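You operate a simulated robot arm through the tools that you are given. There is no shell and no other tool. Be economical: measure what you need, move in short steps, check, and stop when the job is done.

The job below is to be done with a simulated robot arm. You get a single attempt, and the scene is never put back.

TASK
Take the small box with an orange band and leave it on top of the beige tape roll.

The check looks at the end state, three seconds after you hand in, the way a careful person would. Anything else that was tipped, shoved, dropped, spilled or broken makes it a failure.

THE ROBOT
A 7-joint arm with a two-finger parallel gripper, fixed in place. Base frame: the origin is at the foot of the arm, x ahead of it, y to its left, z up; the work surface is at about z = 0.8. Readings come in m, degrees, newtons and seconds.
With the tool pointing down near the work surface it reaches from about 0.3 to 0.7 m from the base axis. Its first joint turns from -66.0 to 66.0 degrees. Payload 1.57 kg.
The TCP is the grasp point between the finger pads, 0.03 m short of the fingertips. In the tool frame z runs along the fingers and y along their closing line. The gripper opens to 0.11 m. The fingers are 0.024 m wide and 0.012 m thick; the gripper's body (0.048 by 0.112 m) begins 0.078 m behind the TCP.
Orientation is told as [roll, pitch, yaw] about the base's x, y, z axes, in that order, counted from this pose: with the fingers straight down and closing along the base's y, the tool's x points along the base's -x, its y along +y and its z along -z.

THE INTERFACE
- The arm moves only by the tool drive_tool. Its argument "commands" is a list of rows, each a list of 7 numbers: the shift along the tool's x, y, z in units of 20 mm (1.0 is 20 mm), then the turn, a rotation vector about the tool's x, y, z in units of 8 degrees (1.0 is 8 degrees), then the opening, from 0 (shut) to 1 (fully open). In form: [[x, y, z, rx, ry, rz, hand], ...]. A call has 1 to 20 rows; each row shifts and turns the commanded pose from where the row before left it, along the tool's axes as they then stand. A call with a number of a shift or a turn outside -1 to 1 is refused whole. Each row takes 0.2 s and may step no farther than 0.05 m and 8.6 degrees from the row before; otherwise, or with a gripper value out of range, the whole call is refused. Where a pose cannot be reached the arm comes as near as it can. A force on the tool above 40 N (or 10 N above the force at the start of the call, whichever is more), or a blocked arm, ends the call early, and 0.2 s more pass. Each finger travels about 0.108 m/s and halts on what it meets, pressing with about 42 N; the grip force reading is that of the motor and also rises with nothing between the fingers. The clock runs only during rows and for 0.2 s after the last one: add rows that do not move to give the fingers time. It gives the time, the measured TCP pose, the force on the tool (base axes), the opening and the grip force at its end, in the units of the frame above (readings bear some noise).
- Cameras (640 x 400 px; columns grow to the right, rows downward): "scene" is fixed at [0.1627, -0.4143, 1.3837]; the picture's right is [0.61, -0.79, 0.00], its down [-0.60, -0.46, -0.66] and it looks along [0.53, 0.40, -0.75] (base axes); focal length 361 px, centre (320, 200). "wrist" rides on the gripper at [-0.036, 0, -0.08] in the tool frame; the picture's right is [0.00, -1.00, 0.00], its down [0.97, 0.00, -0.24] and it looks along [0.24, 0.00, 0.97] (tool axes); focal length 218 px, centre (320, 200). There is no depth. A picture from a camera that has moved, and an enlarged one, comes with that camera's place and axes in the base frame and with its lens. The place of the scene camera against the robot may be out by one fixed shift of up to 0.012 m in any direction.
- camera(camera): a new picture of that camera. No time passes.
- enlarge(camera, box): a new picture of the part [left, top, right, bottom] of that camera's present view, enlarged. No time passes.
- job_done(): hands the job in; it is judged then, once.

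Go step by step. Nothing tells you positions but the pictures and the camera data: compare them with the known pose of the tool, close in by small moves and look again before you grip or let go. The budget is 90 turns and 42 pictures, counting those below and the enlarged ones. Unless the task says otherwise, let go and move clear before handing in, and close with one line.

The tools are called after "Call:" as name(argument=value, ...) on one line, values as JSON. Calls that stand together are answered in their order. drive_tool: Moves the arm, as the interface text tells. Its arguments: {"type":"object","properties":{"commands":{"type":"array","items":{"type":"array","items":{"type":"number"}}}},"required":["commands"]} The other tools are called the same way: camera (camera) takes a picture; enlarge (camera, box) takes an enlarged picture of a part of a camera's view; job_done () hands the job in.

At the start:

```text
time_s: 0.0
tcp_pos: [0.4246, 0.0355, 1.0514]
ee_rot: [-0.1, 0.1, 0.0]
contact_force: [-0.8, 0.5, -0.2]
opening: 0.11
finger_force: 0.1
```

scene: 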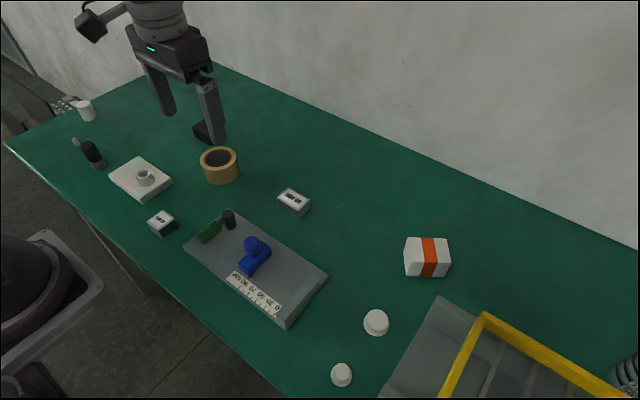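
wrist: 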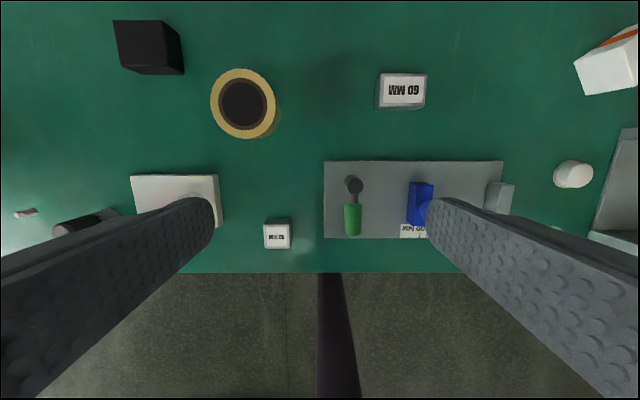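

I see the orange-banded box near (0.56, -0.35) and the tape roll near (0.51, 0.13). I'll enlarge both to measure their sizes and orientation.

Call:
enlarge(camera="scene", box=[380, 210, 476, 300])

Call:
enlarge(camera="scene", box=[170, 120, 266, 210])

```text
4.44 times, centred on (428, 255) of scene
camera zoom: at [0.1627, -0.4143, 1.3837], right [0.61, -0.79, 0.0], down [-0.6, -0.46, -0.66], along [0.53, 0.4, -0.75], focal length 1605 px, centre (-160, -44)
```

zoom: 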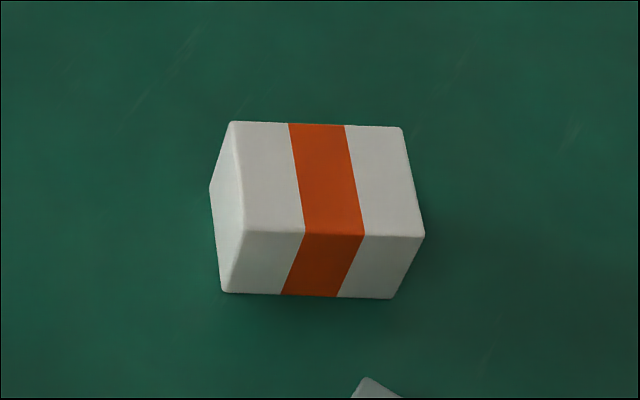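

```text
4.44 times, centred on (218, 165) of scene
camera zoom: at [0.1627, -0.4143, 1.3837], right [0.61, -0.79, 0.0], down [-0.6, -0.46, -0.66], along [0.53, 0.4, -0.75], focal length 1605 px, centre (773, 356)
```

zoom: 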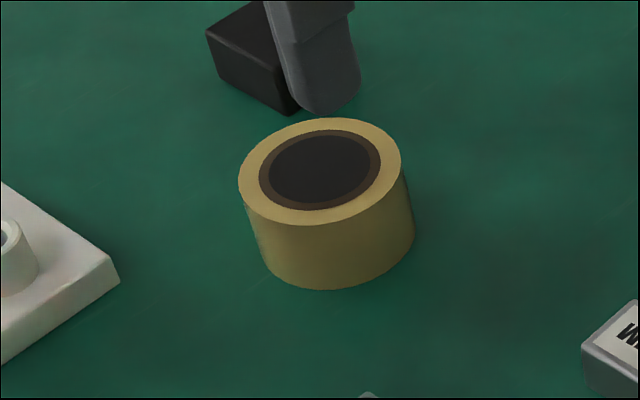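

The box measures about 0.069 x 0.053 x 0.046 m. It sits at roughly (0.57, -0.35), with its long axis at about -54°. The roll is about 0.082 m across and 0.046 m high. I'll move above the box at the current height, then turn.

Call:
drive_tool(commands=[[-0.36, -0.96, 0, 0, 0, 0, 1], [-0.36, -0.96, 0, 0, 0, 0, 1], [-0.36, -0.96, 0, 0, 0, 0, 1], [-0.36, -0.96, 0, 0, 0, 0, 1], [-0.36, -0.96, 0, 0, 0, 0, 1], [-0.36, -0.96, 0, 0, 0, 0, 1], [-0.36, -0.96, 0, 0, 0, 0, 1], [-0.36, -0.96, 0, 0, 0, 0, 1], [-0.36, -0.96, 0, 0, 0, 0, 1], [-0.36, -0.96, 0, 0, 0, 0, 1], [-0.36, -0.96, 0, 0, 0, 0, 1], [-0.36, -0.96, 0, 0, 0, 0, 1], [-0.36, -0.96, 0, 0, 0, 0, 1], [-0.36, -0.96, 0, 0, 0, 0, 1], [-0.36, -0.96, 0, 0, 0, 0, 1], [-0.36, -0.96, 0, 0, 0, 0, 1], [-0.36, -0.96, 0, 0, 0, 0, 1], [-0.36, -0.96, 0, 0, 0, 0, 1], [-0.36, -0.96, 0, 0, 0, 0, 1], [-0.36, -0.96, 0, 0, 0, 0, 1]])

Call:
drive_tool(commands=[[0, 0, 0.5, 0, 0, 1, 1], [0, 0, 0.5, 0, 0, 1, 1], [0, 0, 0.5, 0, 0, 1, 1], [0, 0, 0.5, 0, 0, 1, 1], [0, 0, 0.5, 0, 0, 1, 1], [0, 0, 0, 0, 0, 1, 1], [0, 0, 0, 0, 0, 0.94, 1], [0, 0, 0, 0, 0, 0, 1]])

Call:
camera(camera="wrist")

```text
time_s: 4.2
tcp_pos: [0.5614, -0.328, 1.0506]
ee_rot: [0.0, 0.0, 0.0]
contact_force: [0.0, -0.1, 0.1]
opening: 0.1102
finger_force: 0.0
out of reach, approached as far as the arm can: row 20
```

```text
time_s: 6.0
tcp_pos: [0.561, -0.329, 1.0024]
ee_rot: [0.0, 0.0, -55.5]
contact_force: [-0.1, -0.7, -0.1]
opening: 0.1099
finger_force: 0.0
```

```text
37 pictures are left
camera wrist: at [0.5818, -0.3595, 1.082], right [-0.83, -0.56, 0.0], down [-0.55, 0.8, 0.24], along [-0.14, 0.2, -0.97], focal length 218 px, centre (320, 200)
```

wrist: 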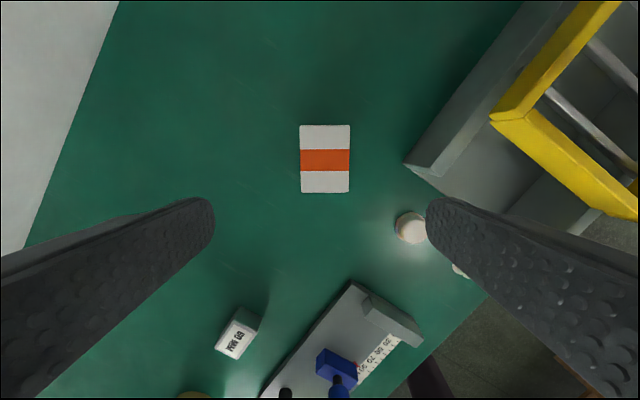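

The box is now straight in view and aligned with the fingers, centred near (0.569, -0.351). I'll descend to just above it while correcting sideways.

Call:
drive_tool(commands=[[0, 0, 1, 0, 0, 0, 1], [-0.6, -0.15, 1, 0, 0, 0, 1], [-0.53, -0.14, 1, 0, 0, 0, 1], [0, 0, 1, 0, 0, 0, 1], [0, 0, 1, 0, 0, 0, 1], [0, 0, 0, 0, 0, 0, 1]])

Call:
camera(camera="wrist")

Call:
camera(camera="scene")

```text
time_s: 7.4
tcp_pos: [0.5687, -0.3523, 0.9032]
ee_rot: [-0.1, 0.1, -55.6]
contact_force: [-0.3, -0.2, -0.5]
opening: 0.11
finger_force: 0.1
```

```text
36 pictures are left
camera wrist: at [0.5891, -0.382, 0.9832], right [-0.82, -0.57, 0.0], down [-0.55, 0.8, 0.24], along [-0.14, 0.2, -0.97], focal length 218 px, centre (320, 200)
```

wrist: 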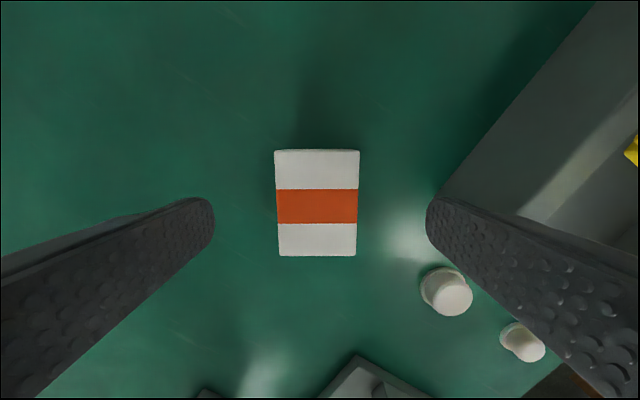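

```text
35 pictures are left
```

scene: 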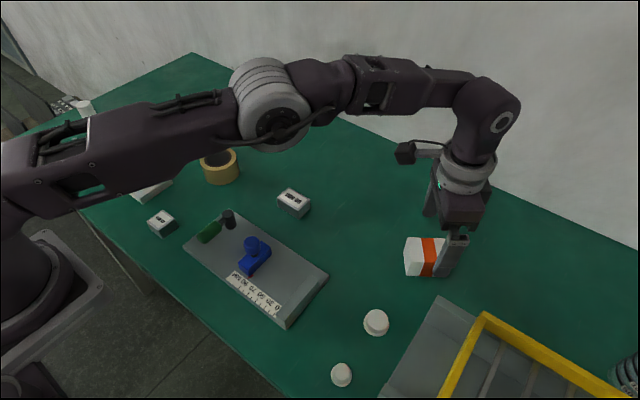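

The box is centred under the TCP, but the tray corner is close to the right finger. I'll narrow the opening to about 0.078 m and look again before going down.

Call:
drive_tool(commands=[[0, 0, 0.5, 0, 0, 0, 0.7], [0, 0, 0, 0, 0, 0, 0.7], [0, 0, 0, 0, 0, 0, 0.7]])

Call:
camera(camera="wrist")

Call:
enlarge(camera="scene", box=[380, 210, 540, 310])

```text
time_s: 8.2
tcp_pos: [0.5692, -0.3515, 0.8932]
ee_rot: [0.0, 0.0, -55.4]
contact_force: [0.5, -0.1, 0.5]
opening: 0.0771
finger_force: 0.0
```

```text
34 pictures are left
camera wrist: at [0.5896, -0.3817, 0.9726], right [-0.82, -0.57, 0.0], down [-0.55, 0.8, 0.24], along [-0.14, 0.2, -0.97], focal length 218 px, centre (320, 200)
```

wrist: 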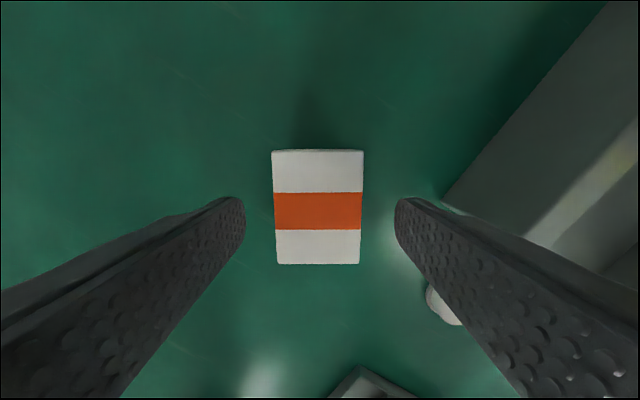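

```text
4.00 times, centred on (460, 260) of scene
camera zoom: at [0.1627, -0.4143, 1.3837], right [0.61, -0.79, 0.0], down [-0.6, -0.46, -0.66], along [0.53, 0.4, -0.75], focal length 1444 px, centre (-240, -40)
```

zoom: 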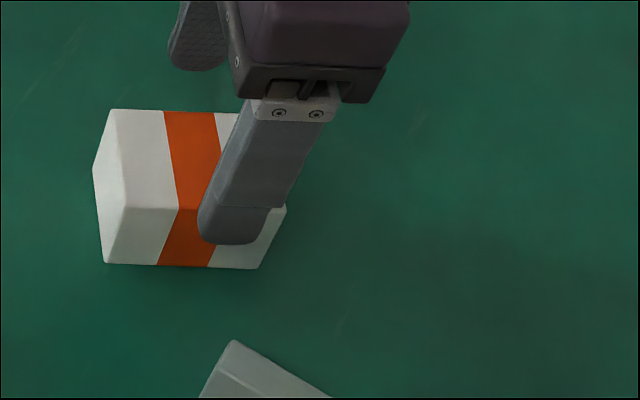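

The finger clears the tray corner by about 3 cm, and the box is centred between the fingers. I'll go down to z ≈ 0.836 and grip.

Call:
drive_tool(commands=[[0, 0, 1, 0, 0, 0, 0.7], [0, 0, 1, 0, 0, 0, 0.7], [0, 0, 0.5, 0, 0, 0, 0.7], [0, 0, 0.35, 0, 0, 0, 0.7], [0, 0, 0, 0, 0, 0, 0.7]])

Call:
drive_tool(commands=[[0, 0, 0, 0, 0, 0, 0.6], [0, 0, 0, 0, 0, 0, 0.5], [0, 0, 0, 0, 0, 0, 0.4], [0, 0, 0, 0, 0, 0, 0.3], [0, 0, 0, 0, 0, 0, 0.3]])

Call:
camera(camera="wrist")

```text
time_s: 9.4
tcp_pos: [0.5696, -0.3514, 0.8352]
ee_rot: [-0.1, 0.0, -55.5]
contact_force: [-0.4, -0.3, 0.2]
opening: 0.077
finger_force: 0.1
```

```text
time_s: 10.6
tcp_pos: [0.5699, -0.3514, 0.8355]
ee_rot: [0.0, 0.0, -55.6]
contact_force: [-0.7, 0.2, 1.1]
opening: 0.0516
finger_force: 42.4
```

```text
32 pictures are left
camera wrist: at [0.5901, -0.3817, 0.9153], right [-0.82, -0.57, 0.0], down [-0.55, 0.8, 0.24], along [-0.14, 0.2, -0.97], focal length 218 px, centre (320, 200)
```

wrist: 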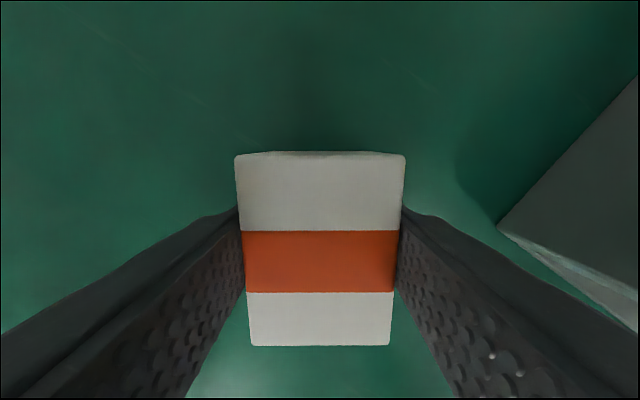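

The box is gripped at 0.052 m opening with 42 N, about 1 mm off centre lengthwise. I'll lift it straight up and check.

Call:
drive_tool(commands=[[0, 0, -0.5, 0, 0, 0, 0.3], [0, 0, -1, 0, 0, 0, 0.3], [0, 0, -1, 0, 0, 0, 0.3], [0, 0, -1, 0, 0, 0, 0.3], [0, 0, -1, 0, 0, 0, 0.3], [0, 0, -1, 0, 0, 0, 0.3], [0, 0, 0, 0, 0, 0, 0.3]])

Call:
camera(camera="scene")

```text
time_s: 12.2
tcp_pos: [0.5694, -0.352, 0.9452]
ee_rot: [0.0, 0.1, -55.5]
contact_force: [0.8, -0.7, -0.5]
opening: 0.051
finger_force: 42.0
```

```text
31 pictures are left
```

scene: 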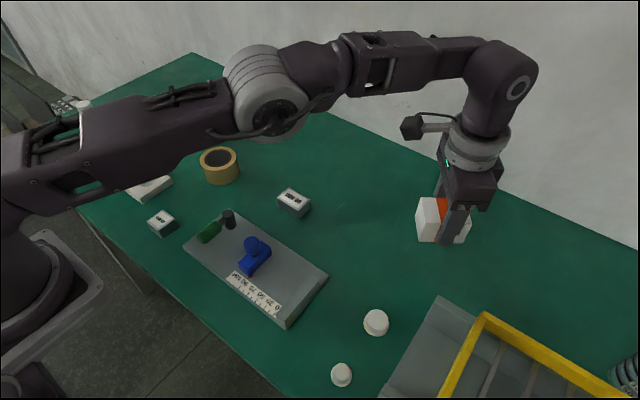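

The box is held and lifted, with its bottom at about z = 0.91. Next I'll carry it towards the roll and stop about 4 cm short to look.

Call:
drive_tool(commands=[[0.5, 0.26, 0, 0, 0, 0, 0.3], [0.97, 0.5, 0, 0, 0, 0, 0.3], [0.97, 0.5, 0, 0, 0, 0, 0.3], [0.97, 0.5, 0, 0, 0, 0, 0.3], [0.97, 0.5, 0, 0, 0, 0, 0.3], [0.97, 0.5, 0, 0, 0, 0, 0.3], [0.97, 0.5, 0, 0, 0, 0, 0.3], [0.97, 0.5, 0, 0, 0, 0, 0.3], [0.97, 0.5, 0, 0, 0, 0, 0.3], [0.97, 0.5, 0, 0, 0, 0, 0.3], [0.97, 0.5, 0, 0, 0, 0, 0.3], [0.97, 0.5, 0, 0, 0, 0, 0.3], [0.97, 0.5, 0, 0, 0, 0, 0.3], [0.97, 0.5, 0, 0, 0, 0, 0.3], [0.97, 0.5, 0, 0, 0, 0, 0.3], [0.97, 0.5, 0, 0, 0, 0, 0.3], [0.97, 0.5, 0, 0, 0, 0, 0.3], [0.97, 0.5, 0, 0, 0, 0, 0.3], [0.97, 0.5, 0, 0, 0, 0, 0.3], [0.5, 0.26, 0, 0, 0, 0, 0.3]])

Call:
camera(camera="wrist")

Call:
camera(camera="scene")

```text
time_s: 16.4
tcp_pos: [0.5168, 0.062, 0.9423]
ee_rot: [0.1, 0.0, -55.6]
contact_force: [-0.4, 0.3, -0.2]
opening: 0.0514
finger_force: 42.1
```

```text
30 pictures are left
camera wrist: at [0.537, 0.0315, 1.024], right [-0.82, -0.57, 0.0], down [-0.55, 0.8, 0.24], along [-0.14, 0.2, -0.97], focal length 218 px, centre (320, 200)
```

wrist: 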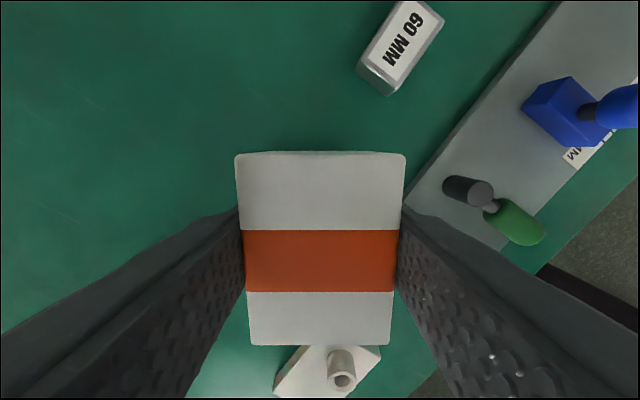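

```text
29 pictures are left
```

scene: 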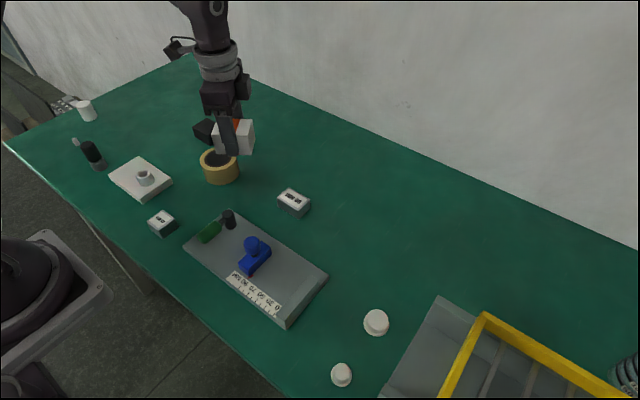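

The box blocks the wrist camera's view of the roll. I'll carry on past the roll along tool x, at a safe height, so the roll appears above the box in the wrist picture and can be measured.

Call:
drive_tool(commands=[[0.94, 0.16, 0, 0, 0, 0, 0.3], [0.94, 0.16, 0, 0, 0, 0, 0.3], [0.94, 0.16, 0, 0, 0, 0, 0.3], [0.94, 0.16, 0, 0, 0, 0, 0.3], [0.94, 0.16, 0, 0, 0, 0, 0.3], [0.94, 0.16, 0, 0, 0, 0, 0.3], [0.94, 0.16, 0, 0, 0, 0, 0.3], [0.94, 0.16, 0, 0, 0, 0, 0.3], [0.94, 0.16, 0, 0, 0, 0, 0.3], [0, 0, 0, 0, 0, 0, 0.3]])

Call:
camera(camera="wrist")

Call:
enlarge(camera="wrist", box=[240, 40, 400, 160])

```text
time_s: 18.6
tcp_pos: [0.4469, 0.2172, 0.9447]
ee_rot: [0.2, 0.0, -55.5]
contact_force: [-0.1, 0.7, -1.1]
opening: 0.0514
finger_force: 41.9
```

```text
28 pictures are left
camera wrist: at [0.4665, 0.1872, 1.0243], right [-0.82, -0.57, 0.0], down [-0.55, 0.8, 0.24], along [-0.13, 0.2, -0.97], focal length 218 px, centre (320, 200)
```

wrist: 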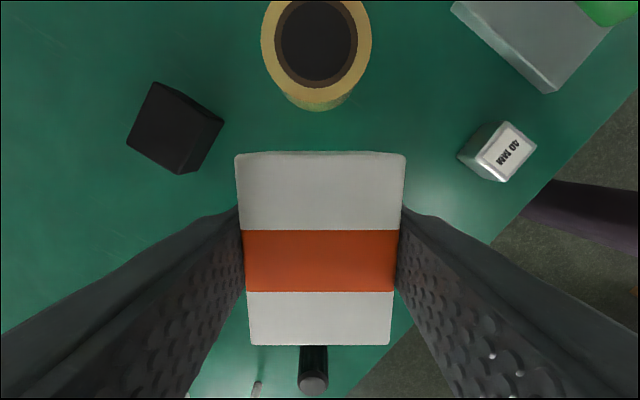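

```text
3.33 times, centred on (320, 100) of wrist
camera zoom: at [0.4665, 0.1872, 1.0243], right [-0.82, -0.57, 0.0], down [-0.55, 0.8, 0.24], along [-0.13, 0.2, -0.97], focal length 728 px, centre (320, 533)
```

zoom: 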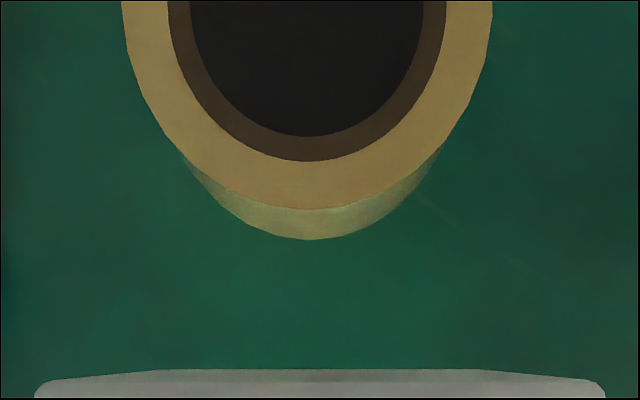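

The roll is slightly cut off at the top of the picture, so I'll back up 22 mm to see it whole.

Call:
drive_tool(commands=[[-0.6, 0, 0, 0, 0, 0, 0.3], [-0.5, 0, 0, 0, 0, 0, 0.3], [0, 0, 0, 0, 0, 0, 0.3], [0, 0, 0, 0, 0, 0, 0.3]])

Call:
enlarge(camera="wrist", box=[200, 0, 440, 150])

```text
time_s: 19.6
tcp_pos: [0.4587, 0.1999, 0.9453]
ee_rot: [0.0, 0.1, -55.5]
contact_force: [-0.1, 0.2, -0.3]
opening: 0.0511
finger_force: 41.8
```

```text
2.67 times, centred on (320, 75) of wrist
camera zoom: at [0.4783, 0.1696, 1.0248], right [-0.82, -0.57, 0.0], down [-0.55, 0.8, 0.24], along [-0.14, 0.2, -0.97], focal length 582 px, centre (320, 533)
```

zoom: 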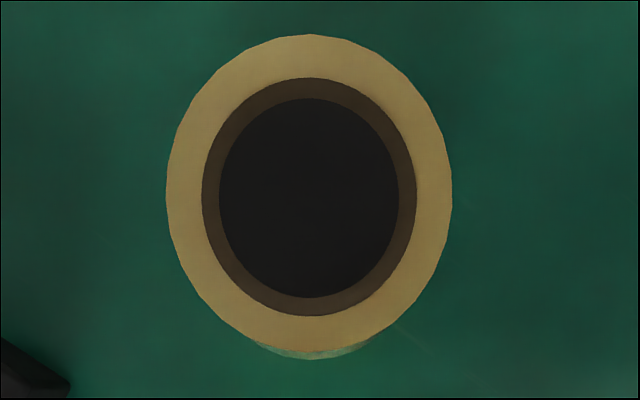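

The roll centre is 86 mm from the TCP along tool -x and 3 mm along tool +y, so the TCP target is about (0.511, 0.130). I'll move there and descend to just above the roll.

Call:
drive_tool(commands=[[-0.873, 0.03, 0, 0, 0, 0, 0.3], [-0.873, 0.03, 0, 0, 0, 0, 0.3], [-0.873, 0.03, 0, 0, 0, 0, 0.3], [-0.873, 0.03, 0, 0, 0, 0, 0.3], [-0.873, 0.03, 0, 0, 0, 0, 0.3], [0, 0, 0, 0, 0, 0, 0.3], [0, 0, 0.8, 0, 0, 0, 0.3], [0, 0, 0.8, 0, 0, 0, 0.3], [0, 0, 0.8, 0, 0, 0, 0.3], [0, 0, 0, 0, 0, 0, 0.3]])

Call:
enlarge(camera="scene", box=[170, 100, 282, 205])

```text
time_s: 21.8
tcp_pos: [0.5119, 0.128, 0.8953]
ee_rot: [0.1, 0.0, -55.4]
contact_force: [-0.6, 0.1, 0.0]
opening: 0.0513
finger_force: 42.0
```

```text
3.81 times, centred on (226, 152) of scene
camera zoom: at [0.1627, -0.4143, 1.3837], right [0.61, -0.79, 0.0], down [-0.6, -0.46, -0.66], along [0.53, 0.4, -0.75], focal length 1376 px, centre (678, 381)
```

zoom: 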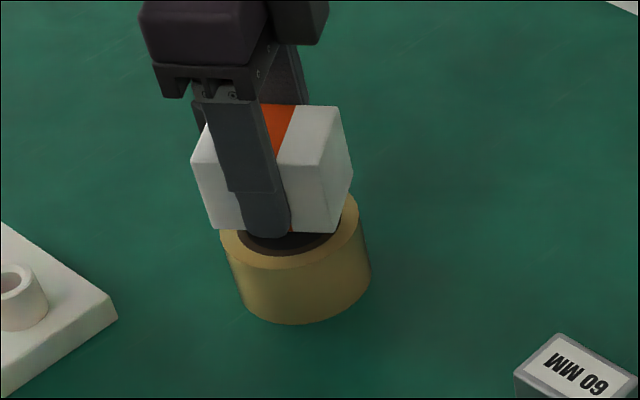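

The box hovers about 1 cm above the roll and looks centred. I'll lower it in small steps while watching the force.

Call:
drive_tool(commands=[[0, 0, 0.15, 0, 0, 0, 0.3], [0, 0, 0.15, 0, 0, 0, 0.3], [0, 0, 0.15, 0, 0, 0, 0.3], [0, 0, 0, 0, 0, 0, 0.3]])

Call:
enlarge(camera="scene", box=[170, 100, 282, 205])

```text
time_s: 22.8
tcp_pos: [0.5104, 0.1295, 0.8878]
ee_rot: [0.0, -0.1, -55.5]
contact_force: [-0.2, 0.1, -0.4]
opening: 0.0512
finger_force: 42.3
```

```text
3.81 times, centred on (226, 152) of scene
camera zoom: at [0.1627, -0.4143, 1.3837], right [0.61, -0.79, 0.0], down [-0.6, -0.46, -0.66], along [0.53, 0.4, -0.75], focal length 1376 px, centre (678, 381)
```

zoom: 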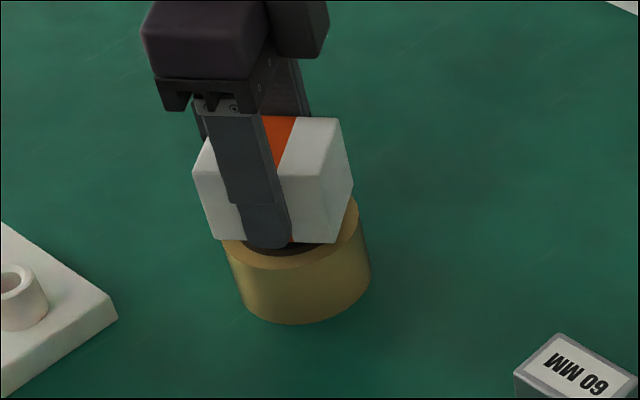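

There's still a small gap of a few mm and no contact force yet. I'll keep going down gently.

Call:
drive_tool(commands=[[0, 0, 0.1, 0, 0, 0, 0.3], [0, 0, 0.05, 0, 0, 0, 0.3], [0, 0, 0, 0, 0, 0, 0.3]])

Call:
drive_tool(commands=[[0, 0, 0.05, 0, 0, 0, 0.3], [0, 0, 0, 0, 0, 0, 0.3]])

```text
time_s: 23.6
tcp_pos: [0.5096, 0.1285, 0.885]
ee_rot: [0.0, 0.0, -55.6]
contact_force: [-0.3, 0.0, -0.2]
opening: 0.0512
finger_force: 42.1
```

```text
time_s: 24.2
tcp_pos: [0.5103, 0.1287, 0.8834]
ee_rot: [0.0, 0.0, -55.5]
contact_force: [0.0, -0.1, -1.2]
opening: 0.0511
finger_force: 42.0
```

Call:
drive_tool(commands=[[0, 0, 0.05, 0, 0, 0, 0.3], [0, 0, 0, 0, 0, 0, 0.3]])

Call:
enlarge(camera="scene", box=[190, 120, 254, 190])

```text
time_s: 24.8
tcp_pos: [0.5092, 0.1285, 0.8825]
ee_rot: [0.0, 0.1, -55.6]
contact_force: [-0.6, 0.0, -0.2]
opening: 0.0515
finger_force: 41.8
```

```text
5.71 times, centred on (222, 155) of scene
camera zoom: at [0.1627, -0.4143, 1.3837], right [0.61, -0.79, 0.0], down [-0.6, -0.46, -0.66], along [0.53, 0.4, -0.75], focal length 2064 px, centre (880, 457)
```

zoom: 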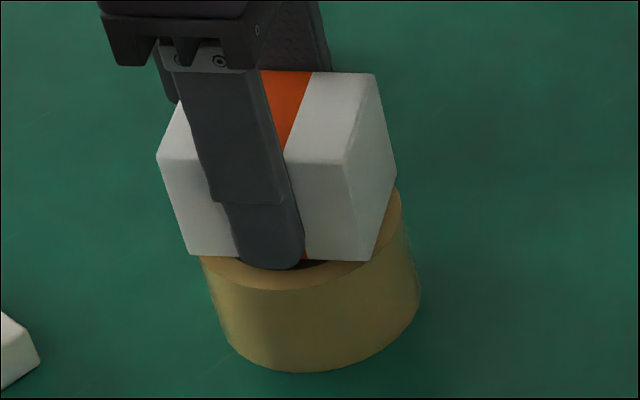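

No contact is registering yet, but the box is nearly touching. I'll continue in 1 mm steps.

Call:
drive_tool(commands=[[0, 0, 0.05, 0, 0, 0, 0.3], [0, 0, 0, 0, 0, 0, 0.3]])

Call:
drive_tool(commands=[[0, 0, 0.05, 0, 0, 0, 0.3], [0, 0, 0, 0, 0, 0, 0.3]])

```text
time_s: 25.4
tcp_pos: [0.5106, 0.128, 0.8816]
ee_rot: [0.0, 0.0, -55.4]
contact_force: [0.5, -0.2, -0.9]
opening: 0.0512
finger_force: 41.7
```

```text
time_s: 26.0
tcp_pos: [0.5107, 0.128, 0.8809]
ee_rot: [-0.1, 0.1, -55.5]
contact_force: [0.2, -0.5, -0.4]
opening: 0.0516
finger_force: 41.9
```

Call:
drive_tool(commands=[[0, 0, 0.05, 0, 0, 0, 0.3], [0, 0, 0, 0, 0, 0, 0.3]])

Call:
enlarge(camera="scene", box=[190, 120, 254, 190])

```text
time_s: 26.6
tcp_pos: [0.5098, 0.1287, 0.8795]
ee_rot: [0.2, 0.1, -55.6]
contact_force: [-0.6, 0.4, 3.1]
opening: 0.0511
finger_force: 42.0
```

```text
5.71 times, centred on (222, 155) of scene
camera zoom: at [0.1626, -0.4143, 1.3837], right [0.61, -0.79, 0.0], down [-0.6, -0.46, -0.66], along [0.53, 0.4, -0.75], focal length 2064 px, centre (880, 457)
```

zoom: 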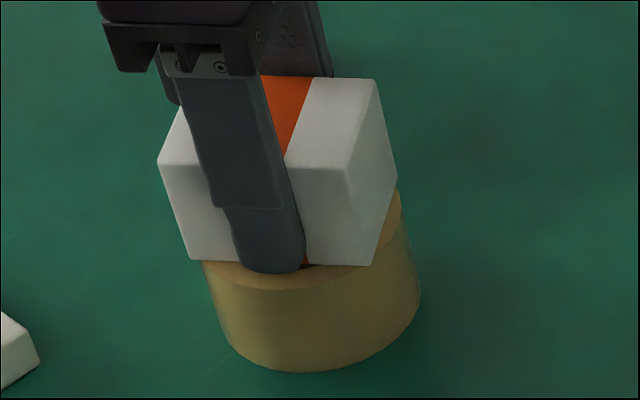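

The force reads 3 N upward and the gap has closed, so the box is resting on the roll. I'll open slowly.

Call:
drive_tool(commands=[[0, 0, 0, 0, 0, 0, 0.5], [0, 0, 0, 0, 0, 0, 0.55], [0, 0, 0, 0, 0, 0, 0.65], [0, 0, 0, 0, 0, 0, 0.75], [0, 0, 0, 0, 0, 0, 0.75]])

Call:
enlarge(camera="scene", box=[190, 120, 254, 190])

Call:
camera(camera="wrist")

```text
time_s: 27.8
tcp_pos: [0.51, 0.1279, 0.8796]
ee_rot: [0.0, 0.0, -55.6]
contact_force: [-0.2, 0.4, 0.6]
opening: 0.0825
finger_force: 0.0
```

```text
5.71 times, centred on (222, 155) of scene
camera zoom: at [0.1627, -0.4143, 1.3837], right [0.61, -0.79, 0.0], down [-0.6, -0.46, -0.66], along [0.53, 0.4, -0.75], focal length 2064 px, centre (880, 457)
```

zoom: 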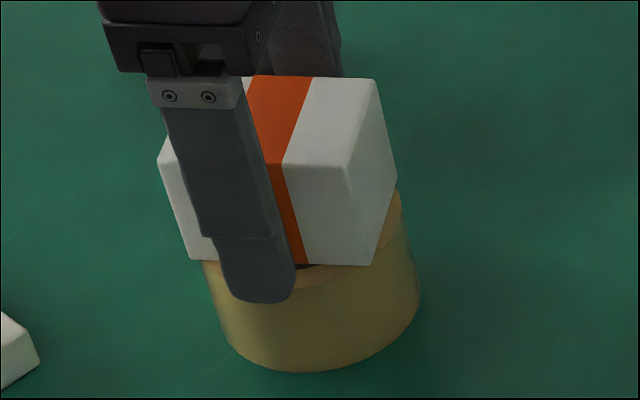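

```text
20 pictures are left
camera wrist: at [0.5301, 0.0988, 0.9602], right [-0.82, -0.57, 0.0], down [-0.55, 0.8, 0.24], along [-0.14, 0.2, -0.97], focal length 218 px, centre (320, 200)
```

wrist: 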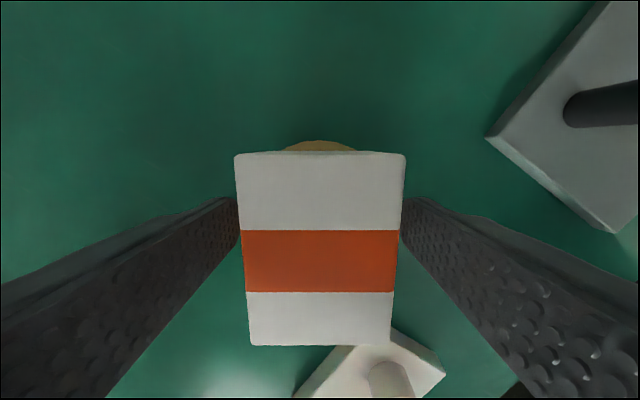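

The box didn't move when released and is sitting level on the roll. I'll back straight up and check from above.

Call:
drive_tool(commands=[[0, 0, -0.5, 0, 0, 0, 0.75], [0, 0, -1, 0, 0, 0, 0.75], [0, 0, -1, 0, 0, 0, 0.75], [0, 0, -1, 0, 0, 0, 0.75], [0, 0, -1, 0, 0, 0, 0.75], [0, 0, -1, 0, 0, 0, 0.75], [0, 0, -1, 0, 0, 0, 0.75], [0, 0, 0, 0, 0, 0, 0.75]])

Call:
camera(camera="scene")

Call:
camera(camera="wrist")

```text
time_s: 29.6
tcp_pos: [0.5108, 0.1287, 1.0099]
ee_rot: [0.0, 0.0, -55.4]
contact_force: [1.5, -0.4, 0.3]
opening: 0.0827
finger_force: 0.0
```

```text
19 pictures are left
```

scene: 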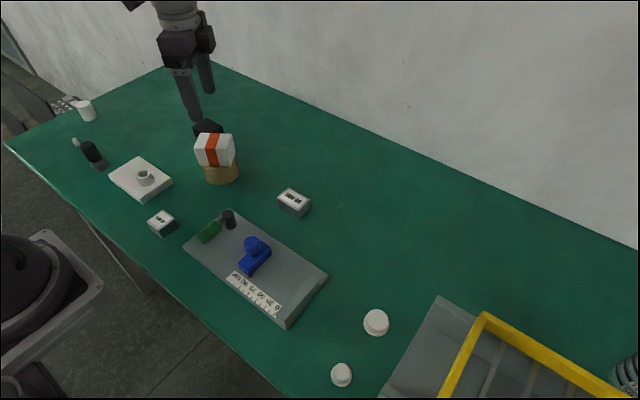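

```text
18 pictures are left
camera wrist: at [0.531, 0.0977, 1.0903], right [-0.82, -0.57, 0.0], down [-0.55, 0.8, 0.24], along [-0.14, 0.2, -0.97], focal length 218 px, centre (320, 200)
```

wrist: 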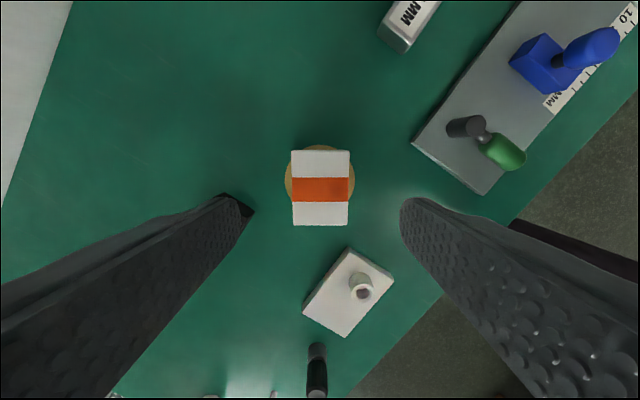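

The box rests level on the tape roll, the gripper is clear, and nothing else has moved. I'm handing in.

Call:
job_done()

```text
The job is handed in.
```

The orange-banded box is on top of the beige tape roll, the gripper is clear of it, and nothing else on the table was disturbed.
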